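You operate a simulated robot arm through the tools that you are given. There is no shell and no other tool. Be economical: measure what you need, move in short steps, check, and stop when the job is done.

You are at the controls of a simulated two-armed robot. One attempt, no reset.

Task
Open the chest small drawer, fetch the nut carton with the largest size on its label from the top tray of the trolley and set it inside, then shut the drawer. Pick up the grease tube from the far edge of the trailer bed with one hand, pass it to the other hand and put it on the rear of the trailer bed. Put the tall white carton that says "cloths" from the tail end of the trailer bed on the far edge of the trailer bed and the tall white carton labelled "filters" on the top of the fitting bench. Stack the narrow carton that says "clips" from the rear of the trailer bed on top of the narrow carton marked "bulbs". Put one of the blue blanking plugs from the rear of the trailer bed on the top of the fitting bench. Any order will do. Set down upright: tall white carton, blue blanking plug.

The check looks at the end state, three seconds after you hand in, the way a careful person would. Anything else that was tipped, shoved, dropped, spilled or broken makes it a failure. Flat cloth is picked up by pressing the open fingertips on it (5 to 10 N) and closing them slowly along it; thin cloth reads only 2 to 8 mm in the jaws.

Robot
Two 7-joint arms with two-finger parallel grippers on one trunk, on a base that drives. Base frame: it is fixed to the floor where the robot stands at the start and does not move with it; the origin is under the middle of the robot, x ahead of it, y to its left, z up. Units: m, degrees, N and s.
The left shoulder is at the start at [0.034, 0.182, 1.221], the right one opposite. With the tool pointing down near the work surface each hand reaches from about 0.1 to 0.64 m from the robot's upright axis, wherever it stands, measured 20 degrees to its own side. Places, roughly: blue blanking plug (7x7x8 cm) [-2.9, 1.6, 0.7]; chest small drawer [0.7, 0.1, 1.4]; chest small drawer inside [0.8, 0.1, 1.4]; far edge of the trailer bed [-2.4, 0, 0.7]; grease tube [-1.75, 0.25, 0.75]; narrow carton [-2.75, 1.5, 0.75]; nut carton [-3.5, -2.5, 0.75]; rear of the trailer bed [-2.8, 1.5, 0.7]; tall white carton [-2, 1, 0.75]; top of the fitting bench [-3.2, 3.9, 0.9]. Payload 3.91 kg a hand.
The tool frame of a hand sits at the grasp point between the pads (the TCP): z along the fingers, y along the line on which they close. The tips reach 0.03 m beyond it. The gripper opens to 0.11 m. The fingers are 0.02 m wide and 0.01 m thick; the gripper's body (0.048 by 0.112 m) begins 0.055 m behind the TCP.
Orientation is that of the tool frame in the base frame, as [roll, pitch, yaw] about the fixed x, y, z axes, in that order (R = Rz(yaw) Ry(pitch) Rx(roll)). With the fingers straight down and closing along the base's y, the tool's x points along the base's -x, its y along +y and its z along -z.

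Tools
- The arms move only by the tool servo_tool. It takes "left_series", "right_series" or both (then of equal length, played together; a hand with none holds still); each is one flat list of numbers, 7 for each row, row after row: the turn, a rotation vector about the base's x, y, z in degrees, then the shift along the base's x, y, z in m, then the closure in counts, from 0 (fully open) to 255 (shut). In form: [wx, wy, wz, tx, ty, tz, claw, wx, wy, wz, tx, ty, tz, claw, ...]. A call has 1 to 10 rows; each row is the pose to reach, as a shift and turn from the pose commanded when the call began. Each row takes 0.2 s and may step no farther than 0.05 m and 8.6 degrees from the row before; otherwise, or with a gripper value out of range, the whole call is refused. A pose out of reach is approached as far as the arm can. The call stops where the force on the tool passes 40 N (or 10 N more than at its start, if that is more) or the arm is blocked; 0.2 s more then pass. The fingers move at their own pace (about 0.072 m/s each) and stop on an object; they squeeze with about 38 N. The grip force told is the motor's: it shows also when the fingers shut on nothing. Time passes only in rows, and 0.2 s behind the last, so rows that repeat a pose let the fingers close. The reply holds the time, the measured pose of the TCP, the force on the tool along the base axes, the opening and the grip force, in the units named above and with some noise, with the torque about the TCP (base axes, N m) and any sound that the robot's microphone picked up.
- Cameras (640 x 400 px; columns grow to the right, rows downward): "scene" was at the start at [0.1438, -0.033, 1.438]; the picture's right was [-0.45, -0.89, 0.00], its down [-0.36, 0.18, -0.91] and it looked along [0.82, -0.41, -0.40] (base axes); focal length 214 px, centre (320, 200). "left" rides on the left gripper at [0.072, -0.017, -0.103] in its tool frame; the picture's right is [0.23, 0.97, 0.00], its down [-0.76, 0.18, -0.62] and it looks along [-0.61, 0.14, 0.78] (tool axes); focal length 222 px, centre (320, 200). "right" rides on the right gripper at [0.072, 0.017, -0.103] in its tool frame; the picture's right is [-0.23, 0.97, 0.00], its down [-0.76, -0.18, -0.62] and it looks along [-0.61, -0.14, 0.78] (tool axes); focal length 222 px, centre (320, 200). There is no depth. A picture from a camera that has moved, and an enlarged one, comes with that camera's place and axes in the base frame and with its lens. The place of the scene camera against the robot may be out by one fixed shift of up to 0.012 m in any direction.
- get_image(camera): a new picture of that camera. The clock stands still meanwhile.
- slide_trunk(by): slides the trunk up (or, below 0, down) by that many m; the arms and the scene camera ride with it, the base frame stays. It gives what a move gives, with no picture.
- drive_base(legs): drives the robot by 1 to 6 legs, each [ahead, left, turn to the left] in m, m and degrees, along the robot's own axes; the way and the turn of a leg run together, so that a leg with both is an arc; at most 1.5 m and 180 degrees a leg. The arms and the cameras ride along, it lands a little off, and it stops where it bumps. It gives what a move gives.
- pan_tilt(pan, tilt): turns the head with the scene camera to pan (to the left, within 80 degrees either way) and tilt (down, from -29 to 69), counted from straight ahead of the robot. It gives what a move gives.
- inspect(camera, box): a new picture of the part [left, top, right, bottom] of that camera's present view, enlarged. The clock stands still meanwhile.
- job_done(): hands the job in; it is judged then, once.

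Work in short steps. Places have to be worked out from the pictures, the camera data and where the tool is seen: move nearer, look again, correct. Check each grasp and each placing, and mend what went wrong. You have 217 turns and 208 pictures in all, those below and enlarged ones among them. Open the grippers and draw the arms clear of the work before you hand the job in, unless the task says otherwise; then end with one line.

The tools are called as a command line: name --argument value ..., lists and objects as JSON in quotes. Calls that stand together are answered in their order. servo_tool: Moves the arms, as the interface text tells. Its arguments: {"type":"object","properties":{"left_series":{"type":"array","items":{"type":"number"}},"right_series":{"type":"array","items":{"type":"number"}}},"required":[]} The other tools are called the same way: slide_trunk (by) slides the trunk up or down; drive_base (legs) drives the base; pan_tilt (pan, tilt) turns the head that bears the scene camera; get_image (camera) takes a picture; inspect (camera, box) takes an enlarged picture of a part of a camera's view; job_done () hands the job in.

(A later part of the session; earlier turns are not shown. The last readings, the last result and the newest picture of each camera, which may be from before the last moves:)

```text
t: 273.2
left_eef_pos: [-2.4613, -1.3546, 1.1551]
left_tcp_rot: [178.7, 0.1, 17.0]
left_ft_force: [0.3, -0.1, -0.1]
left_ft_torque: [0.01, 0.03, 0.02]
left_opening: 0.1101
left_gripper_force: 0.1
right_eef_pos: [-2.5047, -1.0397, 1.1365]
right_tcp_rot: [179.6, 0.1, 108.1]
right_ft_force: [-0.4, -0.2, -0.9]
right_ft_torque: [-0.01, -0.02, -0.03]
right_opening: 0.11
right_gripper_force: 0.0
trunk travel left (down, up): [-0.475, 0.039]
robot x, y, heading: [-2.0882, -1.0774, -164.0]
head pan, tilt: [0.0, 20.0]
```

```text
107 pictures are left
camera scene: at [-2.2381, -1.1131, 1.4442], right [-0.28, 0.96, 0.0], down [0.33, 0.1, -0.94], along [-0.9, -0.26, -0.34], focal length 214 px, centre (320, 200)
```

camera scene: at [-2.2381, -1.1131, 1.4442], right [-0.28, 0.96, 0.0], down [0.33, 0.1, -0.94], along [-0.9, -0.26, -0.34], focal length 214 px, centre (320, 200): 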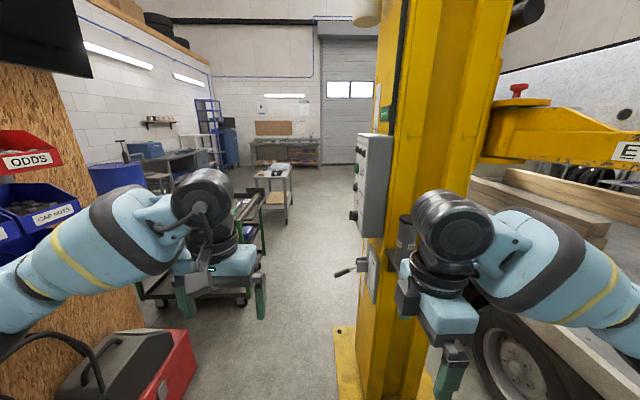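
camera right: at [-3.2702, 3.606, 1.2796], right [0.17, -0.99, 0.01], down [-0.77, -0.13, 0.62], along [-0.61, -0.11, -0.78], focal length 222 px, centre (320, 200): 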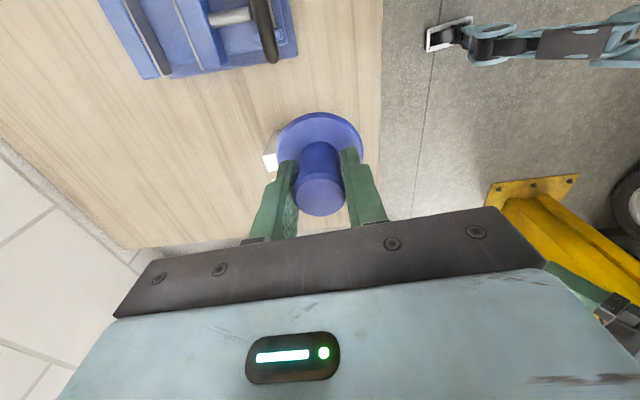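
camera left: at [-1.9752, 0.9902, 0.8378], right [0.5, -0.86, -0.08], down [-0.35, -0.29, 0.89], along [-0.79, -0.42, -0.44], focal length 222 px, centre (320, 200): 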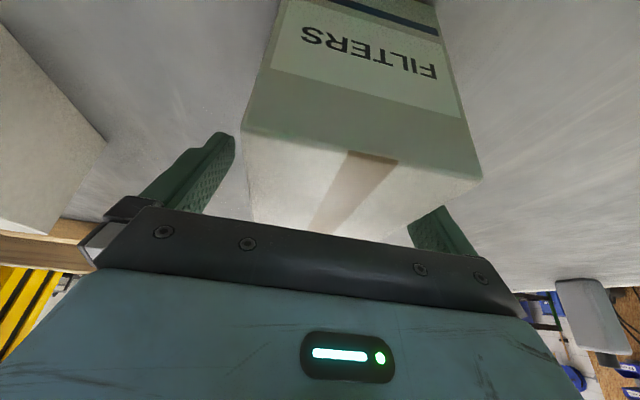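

The trolley is ahead-left; a red toolbox and the lift post narrow the way. I look more closely at the floor space.

pan_tilt --pan 25 --tilt 40

get_image --camera "scene"

pan_tilt --pan -15 --tilt 45

get_image --camera "scene"

```text
t: 274.1
left_eef_pos: [-2.462, -1.3553, 1.1547]
left_tcp_rot: [178.7, 0.1, 16.8]
left_ft_force: [-0.5, 0.1, -0.2]
left_ft_torque: [0.02, 0.01, 0.02]
left_opening: 0.1102
left_gripper_force: 0.1
right_eef_pos: [-2.5067, -1.0392, 1.1374]
right_tcp_rot: [179.6, 0.1, 108.3]
right_ft_force: [-0.6, -0.2, -1.1]
right_ft_torque: [-0.02, -0.01, -0.01]
right_opening: 0.1102
right_gripper_force: 0.0
trunk travel left (down, up): [-0.475, 0.039]
robot x, y, heading: [-2.0924, -1.0783, -163.6]
head pan, tilt: [25.0, 40.0]
```

```text
106 pictures are left
camera scene: at [-2.2126, -1.1429, 1.4129], right [-0.66, 0.75, 0.0], down [0.48, 0.42, -0.77], along [-0.58, -0.51, -0.64], focal length 214 px, centre (320, 200)
```

scene: 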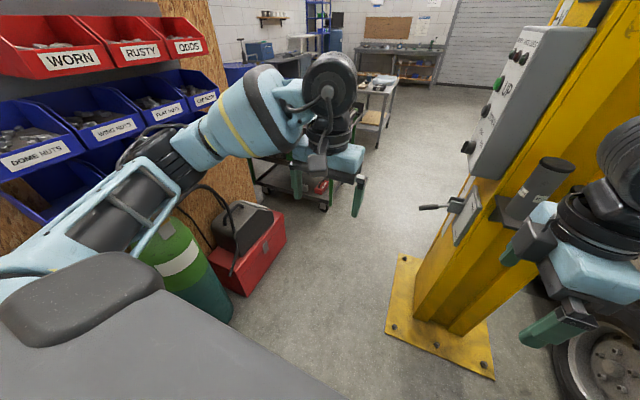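

```text
t: 275.2
left_eef_pos: [-2.4626, -1.3552, 1.1561]
left_tcp_rot: [178.8, 0.0, 16.9]
left_ft_force: [-0.2, -0.4, -0.3]
left_ft_torque: [-0.02, 0.0, 0.01]
left_opening: 0.1098
left_gripper_force: 0.0
right_eef_pos: [-2.5055, -1.0396, 1.1381]
right_tcp_rot: [179.6, 0.2, 108.1]
right_ft_force: [-0.8, -0.6, 0.4]
right_ft_torque: [-0.02, 0.0, 0.0]
right_opening: 0.1103
right_gripper_force: 0.0
trunk travel left (down, up): [-0.475, 0.039]
robot x, y, heading: [-2.0877, -1.0803, -163.6]
head pan, tilt: [-15.0, 45.0]
```

```text
105 pictures are left
camera scene: at [-2.23, -1.0889, 1.4056], right [-0.02, 1.0, 0.0], down [0.71, 0.02, -0.71], along [-0.71, -0.02, -0.71], focal length 214 px, centre (320, 200)
```

scene: 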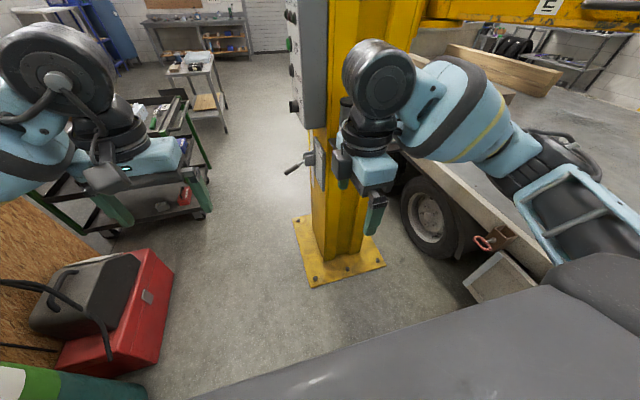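

Gap between toolbox/bins and post is ~0.9 m. I move diagonally to the middle of it, then stretch the arms forward to be narrow.

drive_base --legs '[[0.33, 0.27, 0]]'

servo_tool --left_series '[0, 0, 0, -0.03, -0.012, 0.02, 0, 0, 0, 0, -0.06, -0.024, 0.04, 0, 0, 0, 0, -0.09, -0.03, 0.05, 0, 0, 0, 0, -0.12, -0.036, 0.05, 0, 0, 0, 0, -0.15, -0.044, 0.05, 0]' --right_series '[0, 0, 0, -0.03, -0.012, 0.02, 0, 0, 0, 0, -0.06, -0.024, 0.04, 0, 0, 0, 0, -0.09, -0.036, 0.05, 0, 0, 0, 0, -0.125, -0.048, 0.05, 0, 0, 0, 0, -0.16, -0.06, 0.05, 0]'

pan_tilt --pan 0 --tilt 40

get_image --camera "scene"

```text
t: 278.1
left_eef_pos: [-2.6982, -1.7092, 1.1549]
left_tcp_rot: [178.7, 0.1, 16.9]
left_ft_force: [-0.7, -0.2, -0.8]
left_ft_torque: [0.0, 0.02, 0.03]
left_opening: 0.11
left_gripper_force: 0.0
right_eef_pos: [-2.744, -1.3942, 1.138]
right_tcp_rot: [179.6, 0.0, 108.2]
right_ft_force: [0.2, -0.6, 0.4]
right_ft_torque: [-0.02, 0.01, -0.03]
right_opening: 0.11
right_gripper_force: 0.1
trunk travel left (down, up): [-0.475, 0.039]
robot x, y, heading: [-2.3238, -1.432, -163.8]
head pan, tilt: [-15.0, 45.0]
```

```text
t: 279.4
left_eef_pos: [-2.8479, -1.7535, 1.2049]
left_tcp_rot: [178.7, 0.0, 17.0]
left_ft_force: [0.5, 0.6, -0.1]
left_ft_torque: [0.04, -0.05, -0.01]
left_opening: 0.1101
left_gripper_force: 0.2
right_eef_pos: [-2.9042, -1.4554, 1.1903]
right_tcp_rot: [179.6, -0.1, 108.2]
right_ft_force: [-0.7, 0.3, 0.2]
right_ft_torque: [-0.01, -0.05, 0.02]
right_opening: 0.1096
right_gripper_force: 0.2
trunk travel left (down, up): [-0.475, 0.039]
robot x, y, heading: [-2.3293, -1.4329, -163.5]
head pan, tilt: [-15.0, 45.0]
```

```text
t: 280.1
left_eef_pos: [-2.847, -1.7513, 1.2052]
left_tcp_rot: [178.7, 0.1, 17.0]
left_ft_force: [0.3, 0.5, 0.3]
left_ft_torque: [0.04, -0.02, 0.01]
left_opening: 0.1099
left_gripper_force: 0.0
right_eef_pos: [-2.9026, -1.4542, 1.1907]
right_tcp_rot: [179.6, 0.1, 108.2]
right_ft_force: [-0.8, -0.2, 0.2]
right_ft_torque: [0.0, -0.01, 0.02]
right_opening: 0.1099
right_gripper_force: 0.1
trunk travel left (down, up): [-0.475, 0.039]
robot x, y, heading: [-2.3286, -1.4348, -163.8]
head pan, tilt: [0.0, 40.0]
```

```text
104 pictures are left
camera scene: at [-2.4671, -1.4644, 1.4128], right [-0.28, 0.96, 0.0], down [0.62, 0.18, -0.77], along [-0.74, -0.21, -0.64], focal length 214 px, centre (320, 200)
```

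scene: 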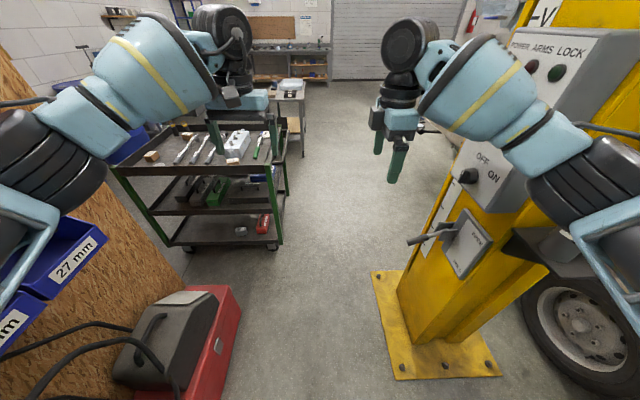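

The trolley's top tray is visible with small cartons; I zoom in to read their sizes.

inspect --camera "scene" --box '[120, 100, 300, 200]'

get_image --camera "left"

```text
3.56 times, centred on (210, 150) of scene
camera zoom: at [-2.4671, -1.4644, 1.4128], right [-0.28, 0.96, 0.0], down [0.62, 0.18, -0.77], along [-0.74, -0.21, -0.64], focal length 763 px, centre (711, 378)
```

zoom: 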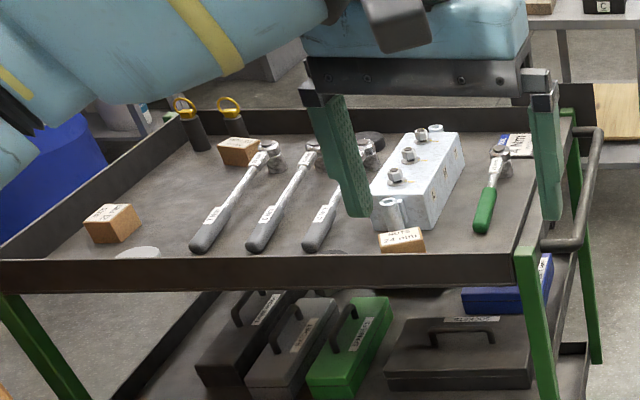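

```text
102 pictures are left
camera left: at [-2.7827, -1.7122, 1.3095], right [0.5, -0.87, 0.02], down [-0.68, -0.38, 0.63], along [-0.54, -0.33, -0.78], focal length 222 px, centre (320, 200)
```

left: 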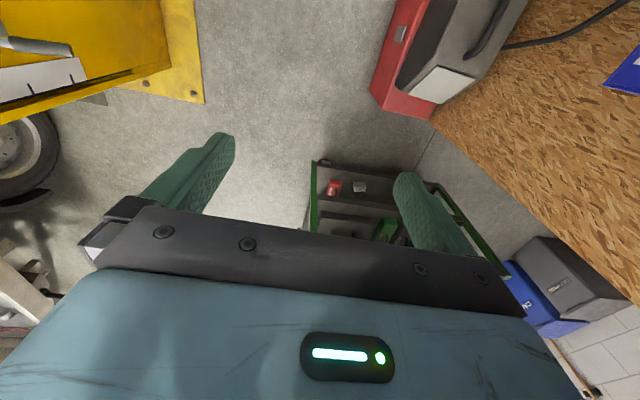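

inspect --camera "scene" --box '[220, 150, 250, 175]'

inspect --camera "scene" --box '[136, 130, 202, 175]'

```text
16.00 times, centred on (235, 162) of scene
camera zoom: at [-2.4671, -1.4644, 1.4128], right [-0.28, 0.96, 0.0], down [0.62, 0.18, -0.77], along [-0.74, -0.21, -0.64], focal length 3432 px, centre (1680, 800)
```

zoom: 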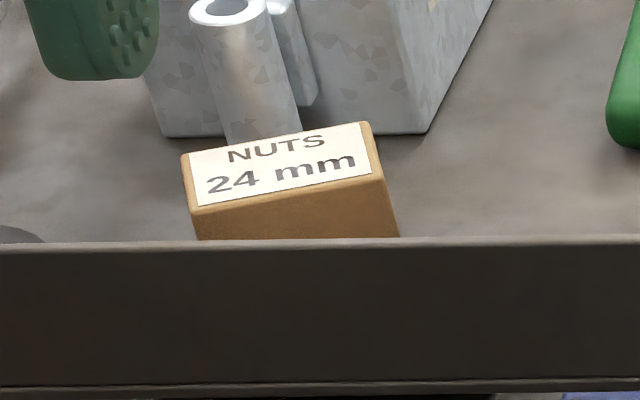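

```text
8.89 times, centred on (169, 152) of scene
camera zoom: at [-2.4671, -1.4644, 1.4128], right [-0.28, 0.96, 0.0], down [0.62, 0.18, -0.77], along [-0.74, -0.21, -0.64], focal length 1906 px, centre (1662, 622)
```

zoom: 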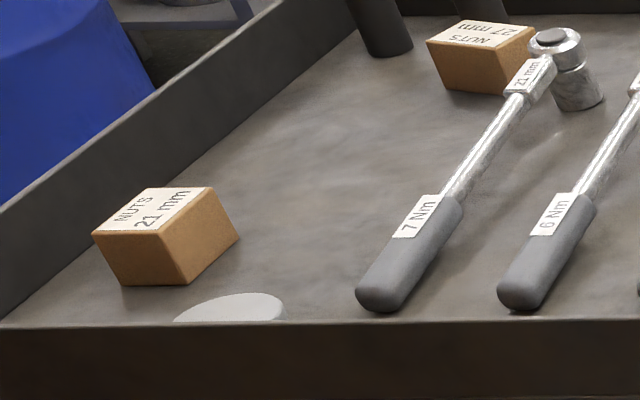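

Sizes read: 21, 24 and 27 mm — the 27 mm carton is at the far-left of the tray (≈(−3.67, −2.82)). I'll go through the gap; first stretch the arms further to get the elbows in.

servo_tool --left_series '[0, 0, 0, -0.025, -0.005, 0, 0, 0, 0, 0, -0.05, -0.005, 0, 0, 0, 0, 0, -0.075, -0.005, 0, 0, 0, 0, 0, -0.1, -0.0, 0, 0, 0, 0, 0, -0.12, 0.0, 0, 0]' --right_series '[0, 0, 0, -0.025, -0.01, 0, 0, 0, 0, 0, -0.05, -0.025, 0, 0, 0, 0, 0, -0.075, -0.04, 0, 0, 0, 0, 0, -0.09, -0.055, 0, 0, 0, 0, 0, -0.1, -0.07, 0, 0]'

pan_tilt --pan -30 --tilt 30

get_image --camera "scene"

pan_tilt --pan 40 --tilt 30

get_image --camera "scene"

```text
t: 281.3
left_eef_pos: [-2.9034, -1.7591, 1.2014]
left_tcp_rot: [178.8, 0.1, 16.8]
left_ft_force: [-0.1, -0.3, 0.0]
left_ft_torque: [0.04, 0.0, -0.03]
left_opening: 0.1099
left_gripper_force: 0.0
left hand out of reach, approached as far as the arm can: row 3, 4, 5
right_eef_pos: [-2.9678, -1.513, 1.1874]
right_tcp_rot: [179.6, 0.0, 108.2]
right_ft_force: [0.1, -0.1, 1.3]
right_ft_torque: [-0.02, 0.02, -0.03]
right_opening: 0.1099
right_gripper_force: 0.1
right hand out of reach, approached as far as the arm can: row 4, 5
trunk travel left (down, up): [-0.475, 0.039]
robot x, y, heading: [-2.3285, -1.4323, -163.9]
head pan, tilt: [0.0, 40.0]
```

```text
t: 282.3
left_eef_pos: [-2.9032, -1.7563, 1.2025]
left_tcp_rot: [178.7, 0.0, 16.9]
left_ft_force: [-0.4, 0.3, -0.4]
left_ft_torque: [0.01, 0.01, 0.01]
left_opening: 0.11
left_gripper_force: 0.1
right_eef_pos: [-2.9683, -1.5111, 1.1885]
right_tcp_rot: [179.6, -0.1, 108.1]
right_ft_force: [-0.2, 0.3, 0.1]
right_ft_torque: [0.04, -0.01, 0.01]
right_opening: 0.1103
right_gripper_force: 0.0
trunk travel left (down, up): [-0.475, 0.039]
robot x, y, heading: [-2.328, -1.4305, -163.6]
head pan, tilt: [-30.0, 30.0]
```

```text
99 pictures are left
camera scene: at [-2.4736, -1.4195, 1.4281], right [0.24, 0.97, 0.0], down [0.49, -0.12, -0.87], along [-0.84, 0.2, -0.5], focal length 214 px, centre (320, 200)
```

scene: 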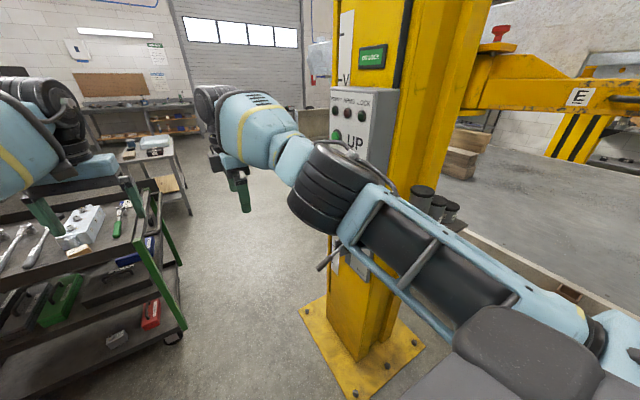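

```text
t: 283.7
left_eef_pos: [-2.9031, -1.7562, 1.2019]
left_tcp_rot: [178.7, 0.2, 17.0]
left_ft_force: [0.3, 0.2, -0.4]
left_ft_torque: [0.01, -0.02, 0.01]
left_opening: 0.1102
left_gripper_force: 0.0
right_eef_pos: [-2.9676, -1.5109, 1.188]
right_tcp_rot: [179.6, 0.1, 108.1]
right_ft_force: [0.6, 0.2, 0.5]
right_ft_torque: [0.04, 0.02, 0.01]
right_opening: 0.1103
right_gripper_force: 0.0
trunk travel left (down, up): [-0.475, 0.039]
robot x, y, heading: [-2.329, -1.4299, -163.8]
head pan, tilt: [40.0, 30.0]
```

```text
98 pictures are left
camera scene: at [-2.436, -1.5159, 1.4282], right [-0.83, 0.56, 0.0], down [0.28, 0.42, -0.87], along [-0.48, -0.72, -0.5], focal length 214 px, centre (320, 200)
```

scene: 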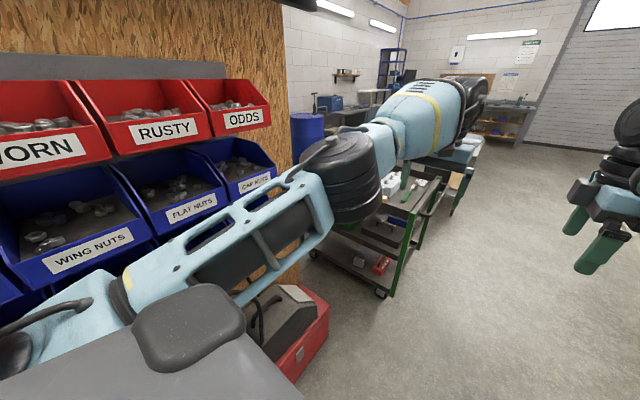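

Clearances computed: lateral room ≈±0.42 with arms ±0.40. I drive ahead carefully with a slight left drift.

drive_base --legs '[[0.4, 0.02, 0]]'

pan_tilt --pan 0 --tilt 45

get_image --camera "scene"

```text
t: 286.1
left_eef_pos: [-3.271, -1.8972, 1.2018]
left_tcp_rot: [178.7, 0.1, 17.5]
left_ft_force: [0.2, 0.2, 0.3]
left_ft_torque: [-0.03, 0.02, -0.01]
left_opening: 0.1098
left_gripper_force: 0.1
right_eef_pos: [-3.3393, -1.6531, 1.1875]
right_tcp_rot: [179.7, 0.1, 109.0]
right_ft_force: [0.0, 0.3, 0.1]
right_ft_torque: [0.01, -0.02, 0.0]
right_opening: 0.1101
right_gripper_force: 0.2
trunk travel left (down, up): [-0.475, 0.039]
robot x, y, heading: [-2.7004, -1.5639, -162.6]
head pan, tilt: [40.0, 30.0]
```

```text
t: 287.2
left_eef_pos: [-3.2716, -1.8983, 1.2025]
left_tcp_rot: [178.6, 0.2, 17.6]
left_ft_force: [-0.1, 0.2, 1.1]
left_ft_torque: [0.0, 0.0, -0.02]
left_opening: 0.11
left_gripper_force: 0.1
right_eef_pos: [-3.3384, -1.6528, 1.1868]
right_tcp_rot: [179.6, 0.0, 108.9]
right_ft_force: [0.1, -0.5, -0.1]
right_ft_torque: [0.02, -0.02, 0.0]
right_opening: 0.1101
right_gripper_force: 0.0
trunk travel left (down, up): [-0.475, 0.039]
robot x, y, heading: [-2.7017, -1.5642, -162.8]
head pan, tilt: [0.0, 45.0]
```

```text
97 pictures are left
camera scene: at [-2.8348, -1.598, 1.4056], right [-0.29, 0.96, 0.0], down [0.68, 0.21, -0.71], along [-0.68, -0.21, -0.71], focal length 214 px, centre (320, 200)
```

scene: 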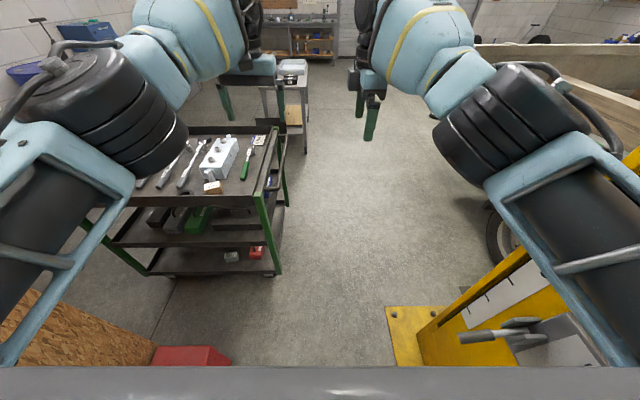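

Trolley end is at +0.28 m lateral, plate at −0.43 m. I go ahead 0.35, then ahead 0.25 with a 5 cm right drift.

drive_base --legs '[[0.35, 0, 0], [0.22, -0.06, 0]]'

get_image --camera "scene"

```text
t: 290.8
left_eef_pos: [-3.8397, -2.0008, 1.2039]
left_tcp_rot: [178.7, 0.2, 17.1]
left_ft_force: [-0.4, -0.1, -0.2]
left_ft_torque: [0.02, 0.01, 0.01]
left_opening: 0.11
left_gripper_force: 0.0
right_eef_pos: [-3.9049, -1.7549, 1.1884]
right_tcp_rot: [179.6, 0.0, 108.5]
right_ft_force: [0.2, 0.0, 0.2]
right_ft_torque: [0.01, -0.03, -0.04]
right_opening: 0.1098
right_gripper_force: 0.1
trunk travel left (down, up): [-0.475, 0.039]
robot x, y, heading: [-3.2648, -1.6705, -163.0]
head pan, tilt: [0.0, 45.0]
```

```text
96 pictures are left
camera scene: at [-3.4002, -1.7043, 1.4057], right [-0.29, 0.96, 0.0], down [0.68, 0.2, -0.71], along [-0.68, -0.2, -0.71], focal length 214 px, centre (320, 200)
```

scene: 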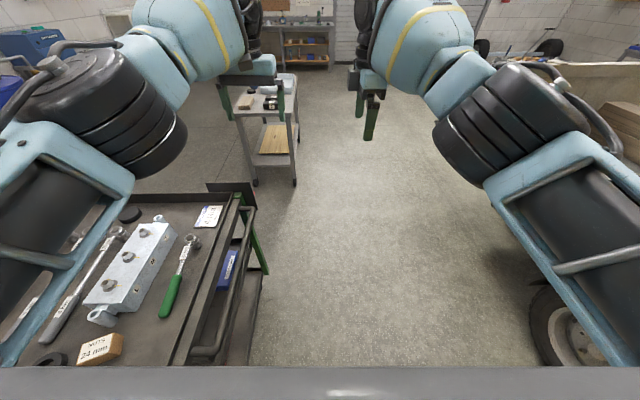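

Through the gap with no bump. I move ahead past the trolley end and look around.

drive_base --legs '[[0.75, -0.15, 0]]'

pan_tilt --pan 75 --tilt 40

get_image --camera "scene"

pan_tilt --pan 25 --tilt 40

get_image --camera "scene"

```text
t: 295.0
left_eef_pos: [-4.6058, -2.0641, 1.2023]
left_tcp_rot: [178.8, 0.1, 16.7]
left_ft_force: [-0.3, 0.3, -0.7]
left_ft_torque: [0.01, 0.01, 0.0]
left_opening: 0.1103
left_gripper_force: 0.0
right_eef_pos: [-4.6693, -1.8188, 1.1888]
right_tcp_rot: [179.6, 0.0, 108.0]
right_ft_force: [-0.4, 0.1, 0.0]
right_ft_torque: [0.02, 0.03, -0.01]
right_opening: 0.11
right_gripper_force: 0.0
trunk travel left (down, up): [-0.475, 0.039]
robot x, y, heading: [-4.0292, -1.7408, -163.7]
head pan, tilt: [0.0, 45.0]
```

```text
t: 296.4
left_eef_pos: [-4.6059, -2.0637, 1.2019]
left_tcp_rot: [178.7, 0.1, 16.7]
left_ft_force: [0.4, -0.6, -0.2]
left_ft_torque: [0.01, 0.04, -0.02]
left_opening: 0.11
left_gripper_force: 0.0
right_eef_pos: [-4.6689, -1.8182, 1.1875]
right_tcp_rot: [179.5, 0.0, 107.9]
right_ft_force: [0.9, -0.2, -0.3]
right_ft_torque: [0.05, 0.03, -0.02]
right_opening: 0.1103
right_gripper_force: 0.1
trunk travel left (down, up): [-0.475, 0.039]
robot x, y, heading: [-4.0304, -1.7408, -164.1]
head pan, tilt: [75.0, 40.0]
```

```text
95 pictures are left
camera scene: at [-4.0857, -1.8338, 1.4128], right [-1.0, -0.02, 0.0], down [-0.01, 0.64, -0.77], along [0.01, -0.77, -0.64], focal length 214 px, centre (320, 200)
```

scene: 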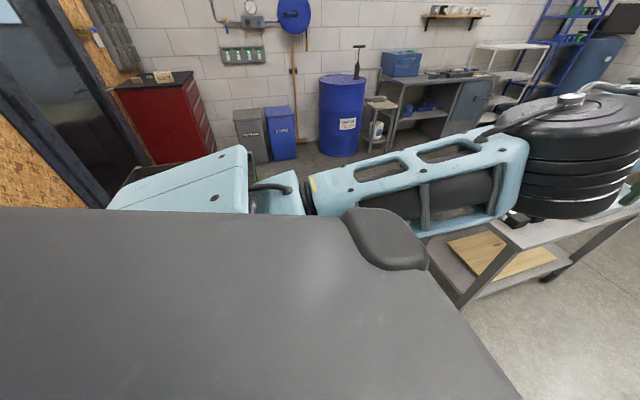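

```text
t: 297.6
left_eef_pos: [-4.6051, -2.0638, 1.2023]
left_tcp_rot: [178.7, 0.0, 16.7]
left_ft_force: [-0.8, 0.0, -0.2]
left_ft_torque: [0.02, 0.02, -0.04]
left_opening: 0.1098
left_gripper_force: 0.0
right_eef_pos: [-4.6706, -1.8197, 1.1885]
right_tcp_rot: [179.6, 0.0, 107.9]
right_ft_force: [1.2, 0.2, -0.4]
right_ft_torque: [-0.03, 0.02, 0.03]
right_opening: 0.1097
right_gripper_force: 0.0
trunk travel left (down, up): [-0.475, 0.039]
robot x, y, heading: [-4.0276, -1.7393, -163.7]
head pan, tilt: [25.0, 40.0]
```

```text
94 pictures are left
camera scene: at [-4.1512, -1.8048, 1.4128], right [-0.66, 0.75, 0.0], down [0.48, 0.42, -0.77], along [-0.58, -0.5, -0.64], focal length 214 px, centre (320, 200)
```

scene: 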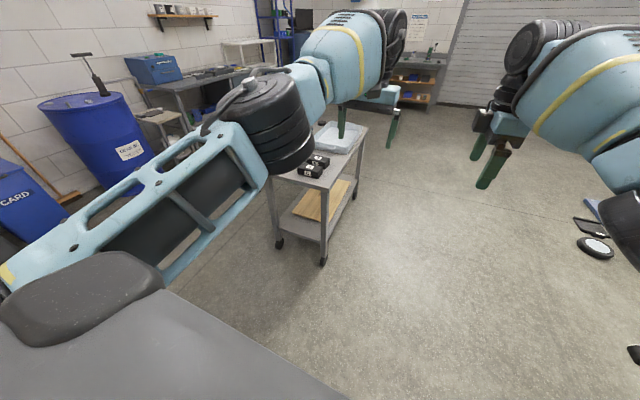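

I turn left to face back toward the trolley (heading ≈+11°), hands passing well above it.

drive_base --legs '[[-0.05, 0, 0], [0, 0, 170]]'

pan_tilt --pan -20 --tilt 45

get_image --camera "scene"

```text
t: 305.6
left_eef_pos: [-3.371, -1.4707, 1.2024]
left_tcp_rot: [178.7, 0.2, -169.7]
left_ft_force: [0.1, 0.1, -0.3]
left_ft_torque: [0.02, 0.01, 0.0]
left_opening: 0.1099
left_gripper_force: 0.0
right_eef_pos: [-3.3361, -1.7227, 1.188]
right_tcp_rot: [179.6, -0.1, -78.4]
right_ft_force: [0.2, -0.4, 0.2]
right_ft_torque: [-0.01, 0.0, 0.0]
right_opening: 0.1101
right_gripper_force: 0.0
trunk travel left (down, up): [-0.475, 0.039]
robot x, y, heading: [-3.9817, -1.7244, 9.5]
head pan, tilt: [25.0, 40.0]
```

```text
t: 306.8
left_eef_pos: [-3.3705, -1.4713, 1.2017]
left_tcp_rot: [178.7, 0.1, -169.7]
left_ft_force: [0.5, -0.3, 1.2]
left_ft_torque: [0.0, -0.02, -0.02]
left_opening: 0.1099
left_gripper_force: 0.1
right_eef_pos: [-3.3356, -1.7217, 1.1872]
right_tcp_rot: [179.6, 0.0, -78.5]
right_ft_force: [0.4, -0.6, 0.8]
right_ft_torque: [0.02, -0.03, -0.01]
right_opening: 0.11
right_gripper_force: 0.1
trunk travel left (down, up): [-0.475, 0.039]
robot x, y, heading: [-3.9817, -1.7242, 9.5]
head pan, tilt: [-20.0, 45.0]
```

```text
93 pictures are left
camera scene: at [-3.8411, -1.7225, 1.4056], right [-0.18, -0.98, 0.0], down [-0.7, 0.13, -0.71], along [0.7, -0.13, -0.71], focal length 214 px, centre (320, 200)
```

scene: 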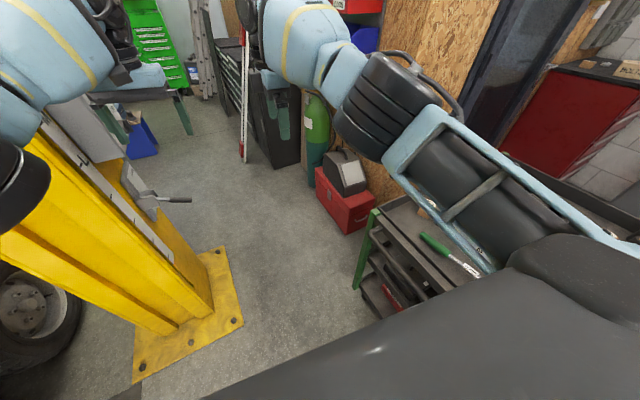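

I back up 0.33 m and strafe right along the trolley's far side.

drive_base --legs '[[-0.36, 0, 0], [0, -0.7, 0]]'

pan_tilt --pan -15 --tilt 45

get_image --camera "scene"

```text
t: 315.2
left_eef_pos: [-3.6107, -2.2283, 1.2019]
left_tcp_rot: [178.8, 0.1, -170.6]
left_ft_force: [0.6, 0.4, -0.8]
left_ft_torque: [-0.01, -0.03, 0.02]
left_opening: 0.1098
left_gripper_force: 0.0
right_eef_pos: [-3.5776, -2.4813, 1.1878]
right_tcp_rot: [179.6, 0.0, -79.3]
right_ft_force: [0.1, -0.1, 0.4]
right_ft_torque: [-0.04, -0.01, 0.03]
right_opening: 0.1098
right_gripper_force: 0.0
trunk travel left (down, up): [-0.475, 0.039]
robot x, y, heading: [-4.2243, -2.477, 9.1]
head pan, tilt: [-20.0, 45.0]
```

```text
t: 315.9
left_eef_pos: [-3.6104, -2.2289, 1.2014]
left_tcp_rot: [178.7, 0.1, -170.6]
left_ft_force: [0.1, 0.3, 0.0]
left_ft_torque: [0.0, 0.01, 0.0]
left_opening: 0.1102
left_gripper_force: 0.0
right_eef_pos: [-3.5776, -2.4807, 1.1883]
right_tcp_rot: [179.6, -0.1, -79.3]
right_ft_force: [0.3, 0.0, -0.2]
right_ft_torque: [-0.02, -0.01, -0.01]
right_opening: 0.1099
right_gripper_force: 0.1
trunk travel left (down, up): [-0.475, 0.039]
robot x, y, heading: [-4.2238, -2.4795, 8.7]
head pan, tilt: [-15.0, 45.0]
```

```text
92 pictures are left
camera scene: at [-4.0827, -2.4675, 1.4055], right [-0.11, -0.99, 0.0], down [-0.7, 0.08, -0.71], along [0.7, -0.08, -0.71], focal length 214 px, centre (320, 200)
```

scene: 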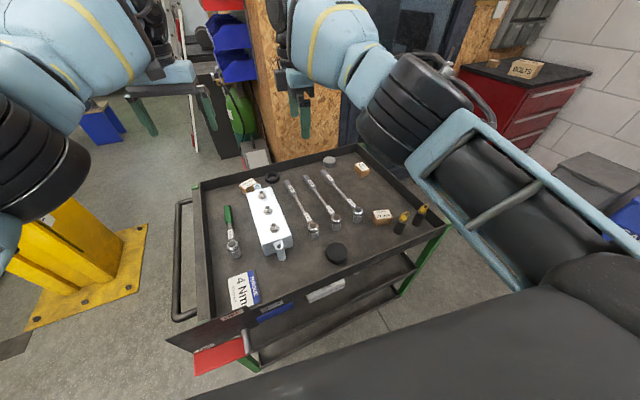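

inspect --camera "scene" --box '[320, 140, 450, 260]'

inspect --camera "scene" --box '[180, 140, 340, 320]'

```text
3.33 times, centred on (385, 200) of scene
camera zoom: at [-4.0827, -2.4675, 1.4055], right [-0.11, -0.99, 0.0], down [-0.7, 0.08, -0.71], along [0.7, -0.08, -0.71], focal length 715 px, centre (103, 200)
```

zoom: 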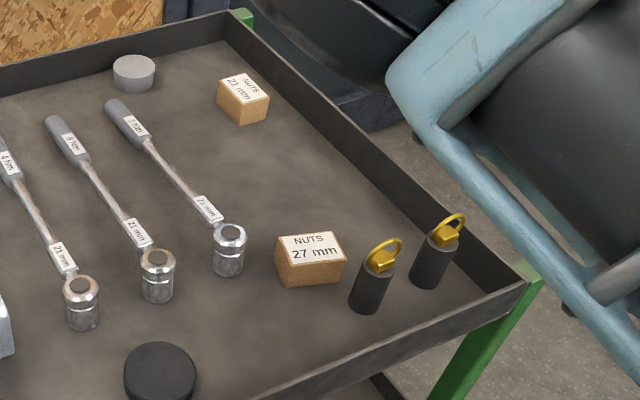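

```text
2.22 times, centred on (260, 230) of scene
camera zoom: at [-4.0827, -2.4675, 1.4055], right [-0.11, -0.99, 0.0], down [-0.7, 0.08, -0.71], along [0.7, -0.08, -0.71], focal length 477 px, centre (453, 133)
```

zoom: 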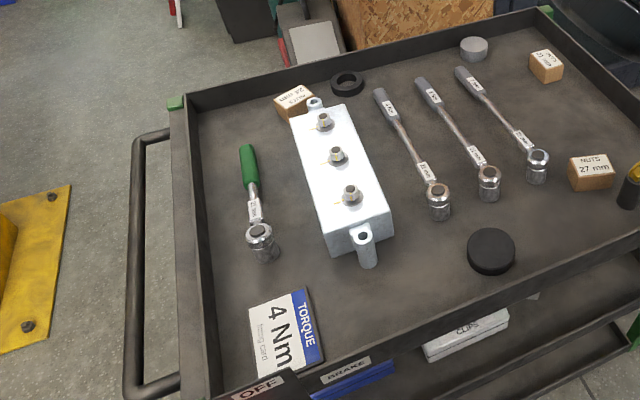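

The 27 mm carton (the largest) is confirmed; by triangulation it's at ≈(−3.60, −2.75), top z≈0.81, short side along x. I strafe 0.15 m right.

drive_base --legs '[[0, -0.15, 0]]'

servo_tool --right_series '[0, 0, -3, 0, -0.02, -0.02, 0, 0, 0, -6, -0.005, -0.04, -0.04, 0, 0, 0, -9, -0.01, -0.06, -0.06, 0, 0, 0, -9, -0.012, -0.08, -0.09, 0, 0, 0, -9, -0.014, -0.1, -0.12, 0]'

get_image --camera "right"

get_image --camera "scene"

```text
t: 317.8
left_eef_pos: [-3.5881, -2.3757, 1.2027]
left_tcp_rot: [178.7, 0.2, -170.6]
left_ft_force: [-0.4, 0.0, 0.2]
left_ft_torque: [-0.02, -0.02, 0.0]
left_opening: 0.1102
left_gripper_force: 0.1
right_eef_pos: [-3.5551, -2.6275, 1.1877]
right_tcp_rot: [179.6, 0.0, -79.2]
right_ft_force: [0.3, 0.1, 0.7]
right_ft_torque: [0.04, -0.01, -0.03]
right_opening: 0.1099
right_gripper_force: 0.0
trunk travel left (down, up): [-0.475, 0.039]
robot x, y, heading: [-4.203, -2.6239, 9.2]
head pan, tilt: [-15.0, 45.0]
```

```text
t: 319.0
left_eef_pos: [-3.5875, -2.3763, 1.2018]
left_tcp_rot: [178.8, 0.1, -170.5]
left_ft_force: [-0.4, -0.1, 0.9]
left_ft_torque: [-0.01, 0.01, 0.02]
left_opening: 0.1099
left_gripper_force: 0.1
right_eef_pos: [-3.5698, -2.7261, 1.0656]
right_tcp_rot: [179.6, 0.1, -88.1]
right_ft_force: [-1.1, -0.2, -0.1]
right_ft_torque: [0.02, 0.01, 0.02]
right_opening: 0.1099
right_gripper_force: 0.0
trunk travel left (down, up): [-0.475, 0.039]
robot x, y, heading: [-4.2028, -2.6228, 8.9]
head pan, tilt: [-15.0, 45.0]
```

```text
89 pictures are left
camera right: at [-3.5838, -2.7997, 1.1705], right [-0.98, 0.2, 0.01], down [0.16, 0.77, 0.62], along [0.12, 0.61, -0.78], focal length 222 px, centre (320, 200)
```

right: 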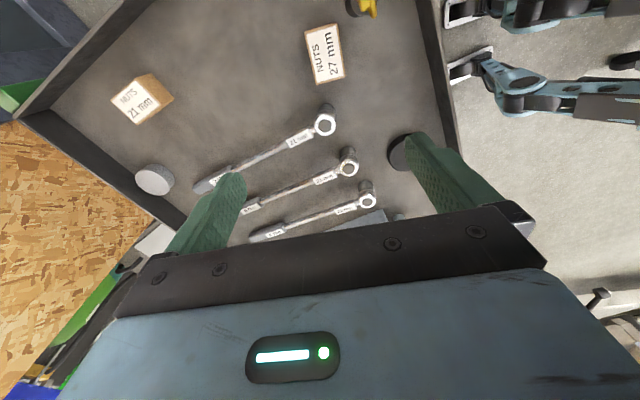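

```text
88 pictures are left
camera scene: at [-4.0596, -2.6152, 1.4055], right [-0.11, -0.99, 0.0], down [-0.7, 0.08, -0.71], along [0.7, -0.08, -0.71], focal length 214 px, centre (320, 200)
```

scene: 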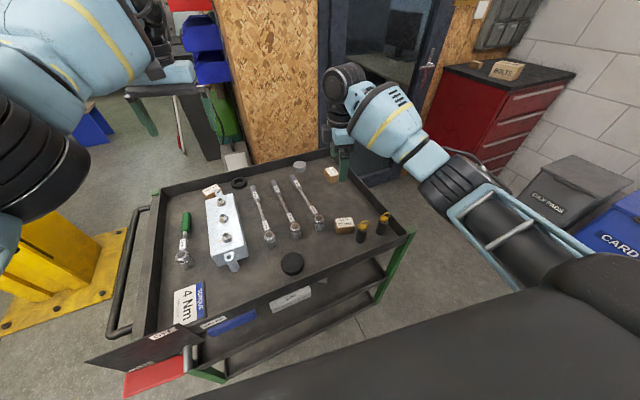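

Carton centre ≈(−3.585, −2.76), top ≈0.815, ~7×4.6 cm. I align over it and descend to 0.88 to verify.

servo_tool --right_series '[0, 0, -2.5, -0.008, -0.02, -0.03, 60, 0, 0, -5, -0.015, -0.034, -0.06, 60, 0, 0, -5, -0.015, -0.034, -0.1, 60, 0, 0, -5, -0.015, -0.034, -0.14, 60, 0, 0, -5, -0.015, -0.034, -0.175, 60, 0, 0, -5, -0.015, -0.034, -0.175, 60]'

get_image --camera "right"

inspect --camera "scene" --box '[270, 130, 430, 270]'

```text
t: 320.4
left_eef_pos: [-3.5875, -2.3745, 1.203]
left_tcp_rot: [178.8, 0.1, -170.6]
left_ft_force: [0.5, -0.2, -0.1]
left_ft_torque: [0.03, -0.03, 0.03]
left_opening: 0.1101
left_gripper_force: 0.0
right_eef_pos: [-3.585, -2.7641, 0.8922]
right_tcp_rot: [179.5, 0.0, -93.2]
right_ft_force: [1.2, 0.2, 0.1]
right_ft_torque: [0.01, 0.0, 0.02]
right_opening: 0.0844
right_gripper_force: 0.0
trunk travel left (down, up): [-0.475, 0.039]
robot x, y, heading: [-4.2012, -2.6243, 8.9]
head pan, tilt: [-15.0, 45.0]
```

```text
87 pictures are left
camera right: at [-3.6052, -2.8354, 0.9975], right [-0.96, 0.28, 0.01], down [0.22, 0.75, 0.62], along [0.17, 0.6, -0.78], focal length 222 px, centre (320, 200)
```

right: 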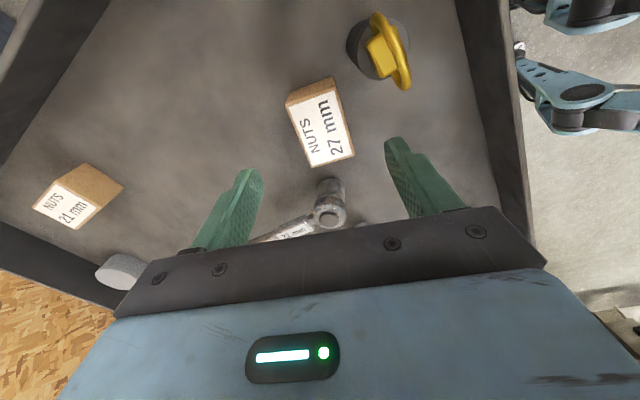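

```text
2.86 times, centred on (350, 200) of scene
camera zoom: at [-4.06, -2.6143, 1.4056], right [-0.11, -0.99, 0.0], down [-0.7, 0.08, -0.71], along [0.7, -0.08, -0.71], focal length 613 px, centre (234, 200)
```

zoom: 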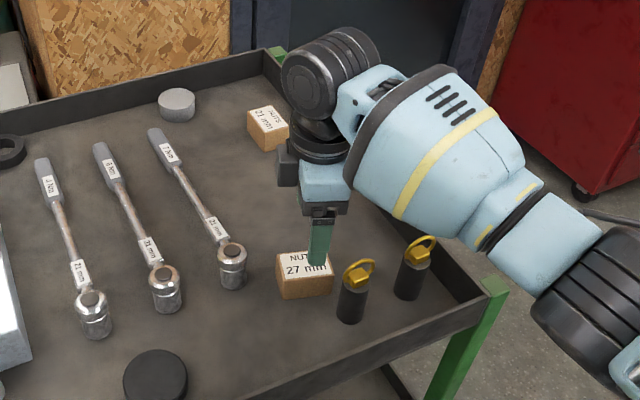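

Alignment is good apart from ~6° yaw. I rotate back +6°, descend to 0.812 and close.

servo_tool --right_series '[0, 0, 6, -0.003, -0.003, -0.02, 60, 0, 0, 6, -0.003, -0.003, -0.05, 60, 0, 0, 6, -0.003, -0.003, -0.08, 60, 0, 0, 6, -0.003, -0.003, -0.08, 120, 0, 0, 6, -0.003, -0.003, -0.08, 180, 0, 0, 6, -0.003, -0.003, -0.08, 255, 0, 0, 6, -0.003, -0.003, -0.08, 255]'

get_image --camera "right"

```text
t: 322.0
left_eef_pos: [-3.5874, -2.3754, 1.2021]
left_tcp_rot: [178.7, 0.1, -170.6]
left_ft_force: [-0.2, 0.3, 0.4]
left_ft_torque: [0.01, 0.02, -0.03]
left_opening: 0.1098
left_gripper_force: 0.1
right_eef_pos: [-3.5845, -2.7641, 0.8118]
right_tcp_rot: [179.6, -0.1, -87.2]
right_ft_force: [-0.1, 0.3, 0.2]
right_ft_torque: [0.03, -0.03, -0.02]
right_opening: 0.0444
right_gripper_force: 38.3
trunk travel left (down, up): [-0.475, 0.039]
robot x, y, heading: [-4.2022, -2.6218, 8.9]
head pan, tilt: [-15.0, 45.0]
```

```text
85 pictures are left
camera right: at [-3.5959, -2.838, 0.9171], right [-0.98, 0.18, 0.01], down [0.14, 0.77, 0.62], along [0.11, 0.61, -0.78], focal length 222 px, centre (320, 200)
```

right: 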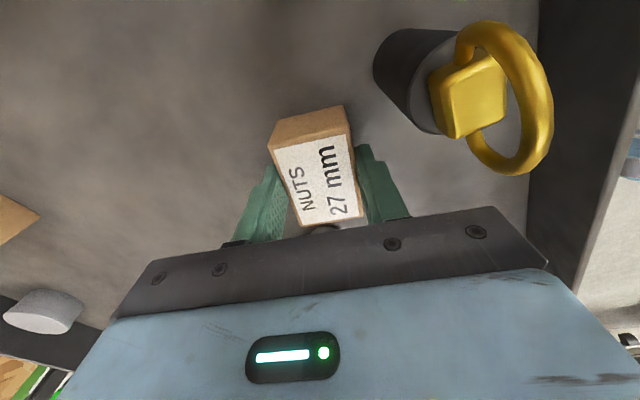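

27 mm carton gripped (44 mm). I lift straight up and return the hand to its carry pose.

servo_tool --right_series '[0, 0, 0, 0, 0, 0.03, 255, 0, 0, 0, 0, 0, 0.075, 255, 0, 0, 0, 0, 0, 0.12, 255, 0, 0, 0, 0, 0, 0.165, 255, 0, 0, 0, 0, 0.0, 0.21, 255, 0, 0, 0, 0, 0.02, 0.25, 255, 0, 0, 0, 0, 0.05, 0.285, 255, 0, 0, 0, 0.01, 0.08, 0.32, 255, 0, 0, 0, 0.02, 0.11, 0.35, 255, 0, 0, 0, 0.03, 0.137, 0.375, 255]'

get_image --camera "scene"

```text
t: 324.2
left_eef_pos: [-3.5888, -2.3729, 1.2028]
left_tcp_rot: [178.8, 0.1, -170.6]
left_ft_force: [0.0, 0.1, 0.3]
left_ft_torque: [-0.05, -0.01, 0.01]
left_opening: 0.11
left_gripper_force: 0.1
right_eef_pos: [-3.5586, -2.6243, 1.1892]
right_tcp_rot: [179.6, -0.1, -87.1]
right_ft_force: [0.0, -0.1, -2.2]
right_ft_torque: [0.0, 0.01, 0.0]
right_opening: 0.0444
right_gripper_force: 37.8
trunk travel left (down, up): [-0.475, 0.039]
robot x, y, heading: [-4.2022, -2.6233, 9.1]
head pan, tilt: [-15.0, 45.0]
```

```text
84 pictures are left
camera scene: at [-4.0613, -2.6119, 1.4058], right [-0.11, -0.99, 0.0], down [-0.7, 0.07, -0.71], along [0.7, -0.08, -0.71], focal length 214 px, centre (320, 200)
```

scene: 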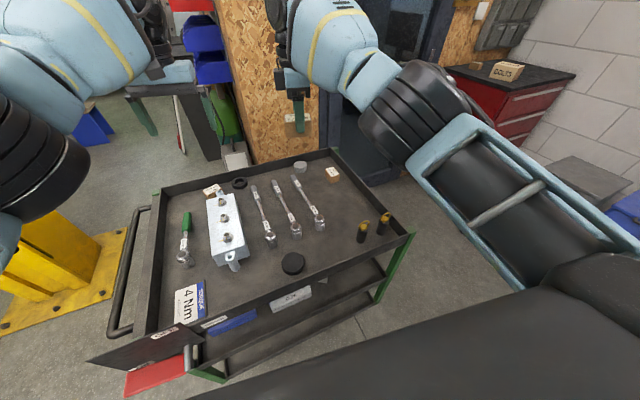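

The carton is in hand. I retrace: strafe left along the trolley's far side, turn to heading ≈16.5°.

drive_base --legs '[[0, 0.88, 0], [0, 0, 7.4]]'

```text
t: 332.7
left_eef_pos: [-3.7536, -1.4533, 1.2009]
left_tcp_rot: [178.7, 0.1, -163.2]
left_ft_force: [0.0, 0.3, 0.3]
left_ft_torque: [-0.02, 0.01, 0.0]
left_opening: 0.1098
left_gripper_force: 0.1
right_eef_pos: [-3.6913, -1.6992, 1.1889]
right_tcp_rot: [179.6, 0.0, -79.8]
right_ft_force: [-0.8, 0.5, -1.6]
right_ft_torque: [-0.01, 0.02, -0.01]
right_opening: 0.0439
right_gripper_force: 38.3
trunk travel left (down, up): [-0.475, 0.039]
robot x, y, heading: [-4.3279, -1.7744, 16.0]
head pan, tilt: [-15.0, 45.0]
```

drive_base --legs '[[0.296, -0.04, 0], [0.755, -0.14, 0]]'

pan_tilt --pan 0 --tilt 45

get_image --camera "scene"

```text
t: 338.5
left_eef_pos: [-2.7051, -1.3187, 1.2025]
left_tcp_rot: [178.7, 0.1, -162.2]
left_ft_force: [-1.2, -0.1, 0.6]
left_ft_torque: [-0.03, 0.01, 0.02]
left_opening: 0.11
left_gripper_force: 0.1
right_eef_pos: [-2.6379, -1.5645, 1.1887]
right_tcp_rot: [179.5, 0.0, -78.9]
right_ft_force: [0.4, 0.2, -2.9]
right_ft_torque: [-0.01, -0.02, -0.01]
right_opening: 0.0445
right_gripper_force: 37.7
trunk travel left (down, up): [-0.475, 0.039]
robot x, y, heading: [-3.2776, -1.6585, 17.3]
head pan, tilt: [-15.0, 45.0]
```

```text
t: 339.2
left_eef_pos: [-2.7066, -1.3198, 1.2027]
left_tcp_rot: [178.6, 0.1, -162.0]
left_ft_force: [-0.2, -0.1, -0.5]
left_ft_torque: [0.0, 0.01, -0.02]
left_opening: 0.11
left_gripper_force: 0.1
right_eef_pos: [-2.6389, -1.5656, 1.1886]
right_tcp_rot: [179.6, 0.0, -78.7]
right_ft_force: [0.3, -0.5, -2.2]
right_ft_torque: [-0.02, 0.01, 0.0]
right_opening: 0.0448
right_gripper_force: 38.0
trunk travel left (down, up): [-0.475, 0.039]
robot x, y, heading: [-3.2773, -1.6573, 17.3]
head pan, tilt: [0.0, 45.0]
```

```text
83 pictures are left
camera scene: at [-3.14, -1.6043, 1.4055], right [0.3, -0.95, 0.0], down [-0.68, -0.21, -0.71], along [0.68, 0.21, -0.71], focal length 214 px, centre (320, 200)
```

scene: 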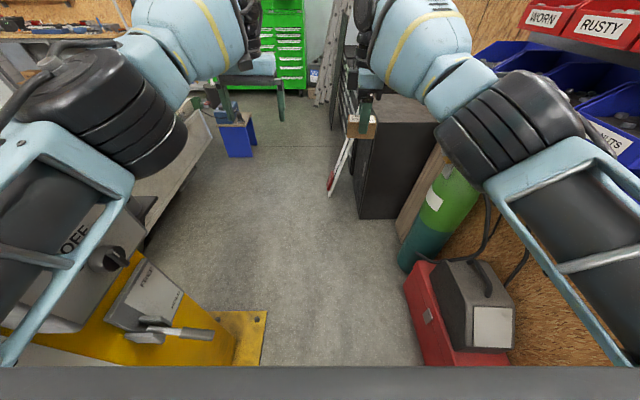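

I drift right away from the post, then straight ahead along the earlier track.

drive_base --legs '[[0.2, -0.1, -0.8], [0.38, -0.01, 0]]'

get_image --camera "scene"

```text
t: 342.9
left_eef_pos: [-2.1214, -1.2574, 1.2019]
left_tcp_rot: [178.6, 0.1, -162.3]
left_ft_force: [0.0, 0.6, 0.4]
left_ft_torque: [0.0, -0.03, 0.02]
left_opening: 0.11
left_gripper_force: 0.1
right_eef_pos: [-2.0554, -1.5017, 1.1895]
right_tcp_rot: [179.6, 0.0, -78.9]
right_ft_force: [0.7, -0.6, -2.3]
right_ft_torque: [-0.02, -0.02, 0.0]
right_opening: 0.0446
right_gripper_force: 37.7
trunk travel left (down, up): [-0.475, 0.039]
robot x, y, heading: [-2.6932, -1.5903, 17.2]
head pan, tilt: [0.0, 45.0]
```

```text
82 pictures are left
camera scene: at [-2.5566, -1.5404, 1.4056], right [0.29, -0.96, 0.0], down [-0.68, -0.21, -0.71], along [0.68, 0.21, -0.71], focal length 214 px, centre (320, 200)
```

scene: 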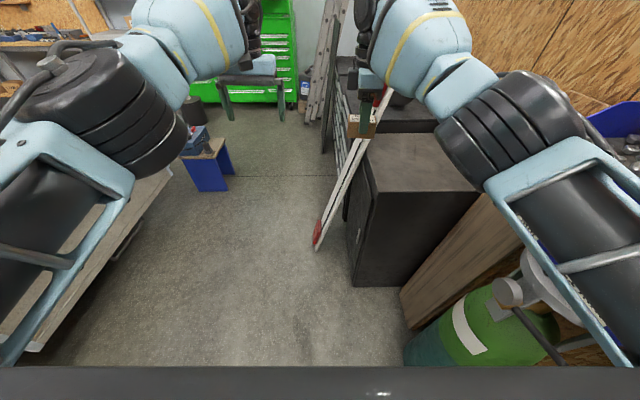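

Past the post. I angle left to clear the leaning red/white board and continue along the corridor.

drive_base --legs '[[0.25, 0, 0], [0.4, 0.3, 0]]'

get_image --camera "scene"

```text
t: 347.6
left_eef_pos: [-1.5943, -0.7687, 1.2025]
left_tcp_rot: [178.7, 0.1, -161.6]
left_ft_force: [-0.3, 0.9, 0.2]
left_ft_torque: [-0.01, 0.01, 0.01]
left_opening: 0.1097
left_gripper_force: 0.1
right_eef_pos: [-1.5248, -1.0118, 1.1885]
right_tcp_rot: [179.7, 0.0, -78.2]
right_ft_force: [0.5, -0.5, -2.3]
right_ft_torque: [0.01, 0.03, 0.03]
right_opening: 0.0445
right_gripper_force: 38.3
trunk travel left (down, up): [-0.475, 0.039]
robot x, y, heading: [-2.1624, -1.1128, 18.2]
head pan, tilt: [0.0, 45.0]
```

```text
81 pictures are left
camera scene: at [-2.025, -1.058, 1.4056], right [0.31, -0.95, 0.0], down [-0.67, -0.22, -0.71], along [0.67, 0.22, -0.71], focal length 214 px, centre (320, 200)
```

scene: 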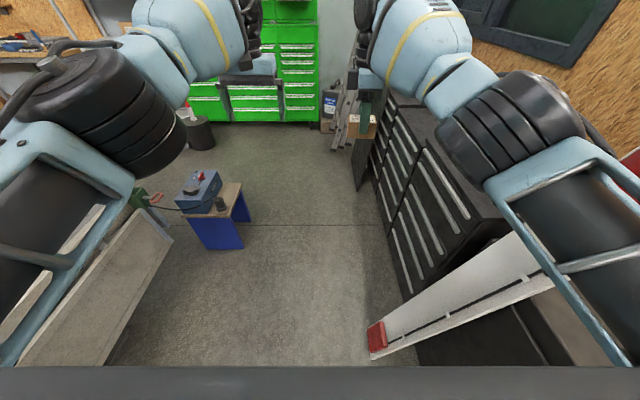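

Corridor clear, chest ahead. I drive up to ~0.9 m short of the open drawer.

drive_base --legs '[[0.8, 0.15, 0], [0.75, 0.18, 0]]'

pan_tilt --pan 0 --tilt 20

get_image --camera "scene"

```text
t: 355.6
left_eef_pos: [-0.2289, -0.003, 1.202]
left_tcp_rot: [178.7, 0.1, -162.2]
left_ft_force: [-0.4, -0.9, -0.6]
left_ft_torque: [0.02, -0.03, 0.02]
left_opening: 0.11
left_gripper_force: 0.0
right_eef_pos: [-0.1625, -0.2465, 1.1892]
right_tcp_rot: [179.6, 0.0, -78.9]
right_ft_force: [0.1, 0.9, -2.8]
right_ft_torque: [0.0, -0.01, -0.04]
right_opening: 0.0445
right_gripper_force: 37.6
trunk travel left (down, up): [-0.475, 0.039]
robot x, y, heading: [-0.7983, -0.3369, 17.6]
head pan, tilt: [0.0, 45.0]
```

```text
t: 356.5
left_eef_pos: [-0.228, -0.0024, 1.2031]
left_tcp_rot: [178.6, 0.2, -162.3]
left_ft_force: [0.1, 0.1, 0.9]
left_ft_torque: [-0.04, 0.05, -0.01]
left_opening: 0.11
left_gripper_force: 0.1
right_eef_pos: [-0.1625, -0.248, 1.1885]
right_tcp_rot: [179.6, 0.0, -78.9]
right_ft_force: [0.9, 0.3, -3.0]
right_ft_torque: [0.0, 0.03, 0.02]
right_opening: 0.0444
right_gripper_force: 38.0
trunk travel left (down, up): [-0.475, 0.039]
robot x, y, heading: [-0.7971, -0.3365, 17.2]
head pan, tilt: [0.0, 20.0]
```

```text
80 pictures are left
camera scene: at [-0.6522, -0.2824, 1.4441], right [0.29, -0.96, 0.0], down [-0.33, -0.1, -0.94], along [0.9, 0.28, -0.34], focal length 214 px, centre (320, 200)
```

scene: 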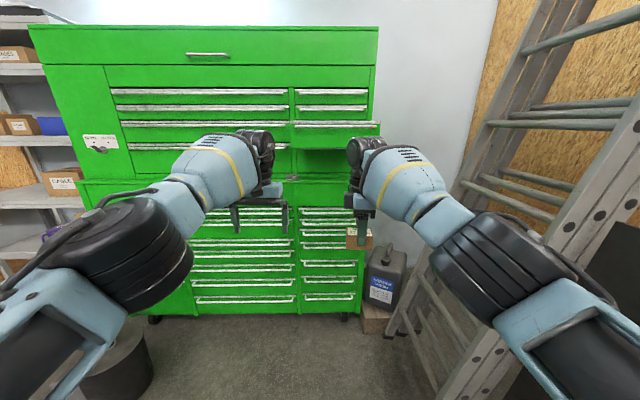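

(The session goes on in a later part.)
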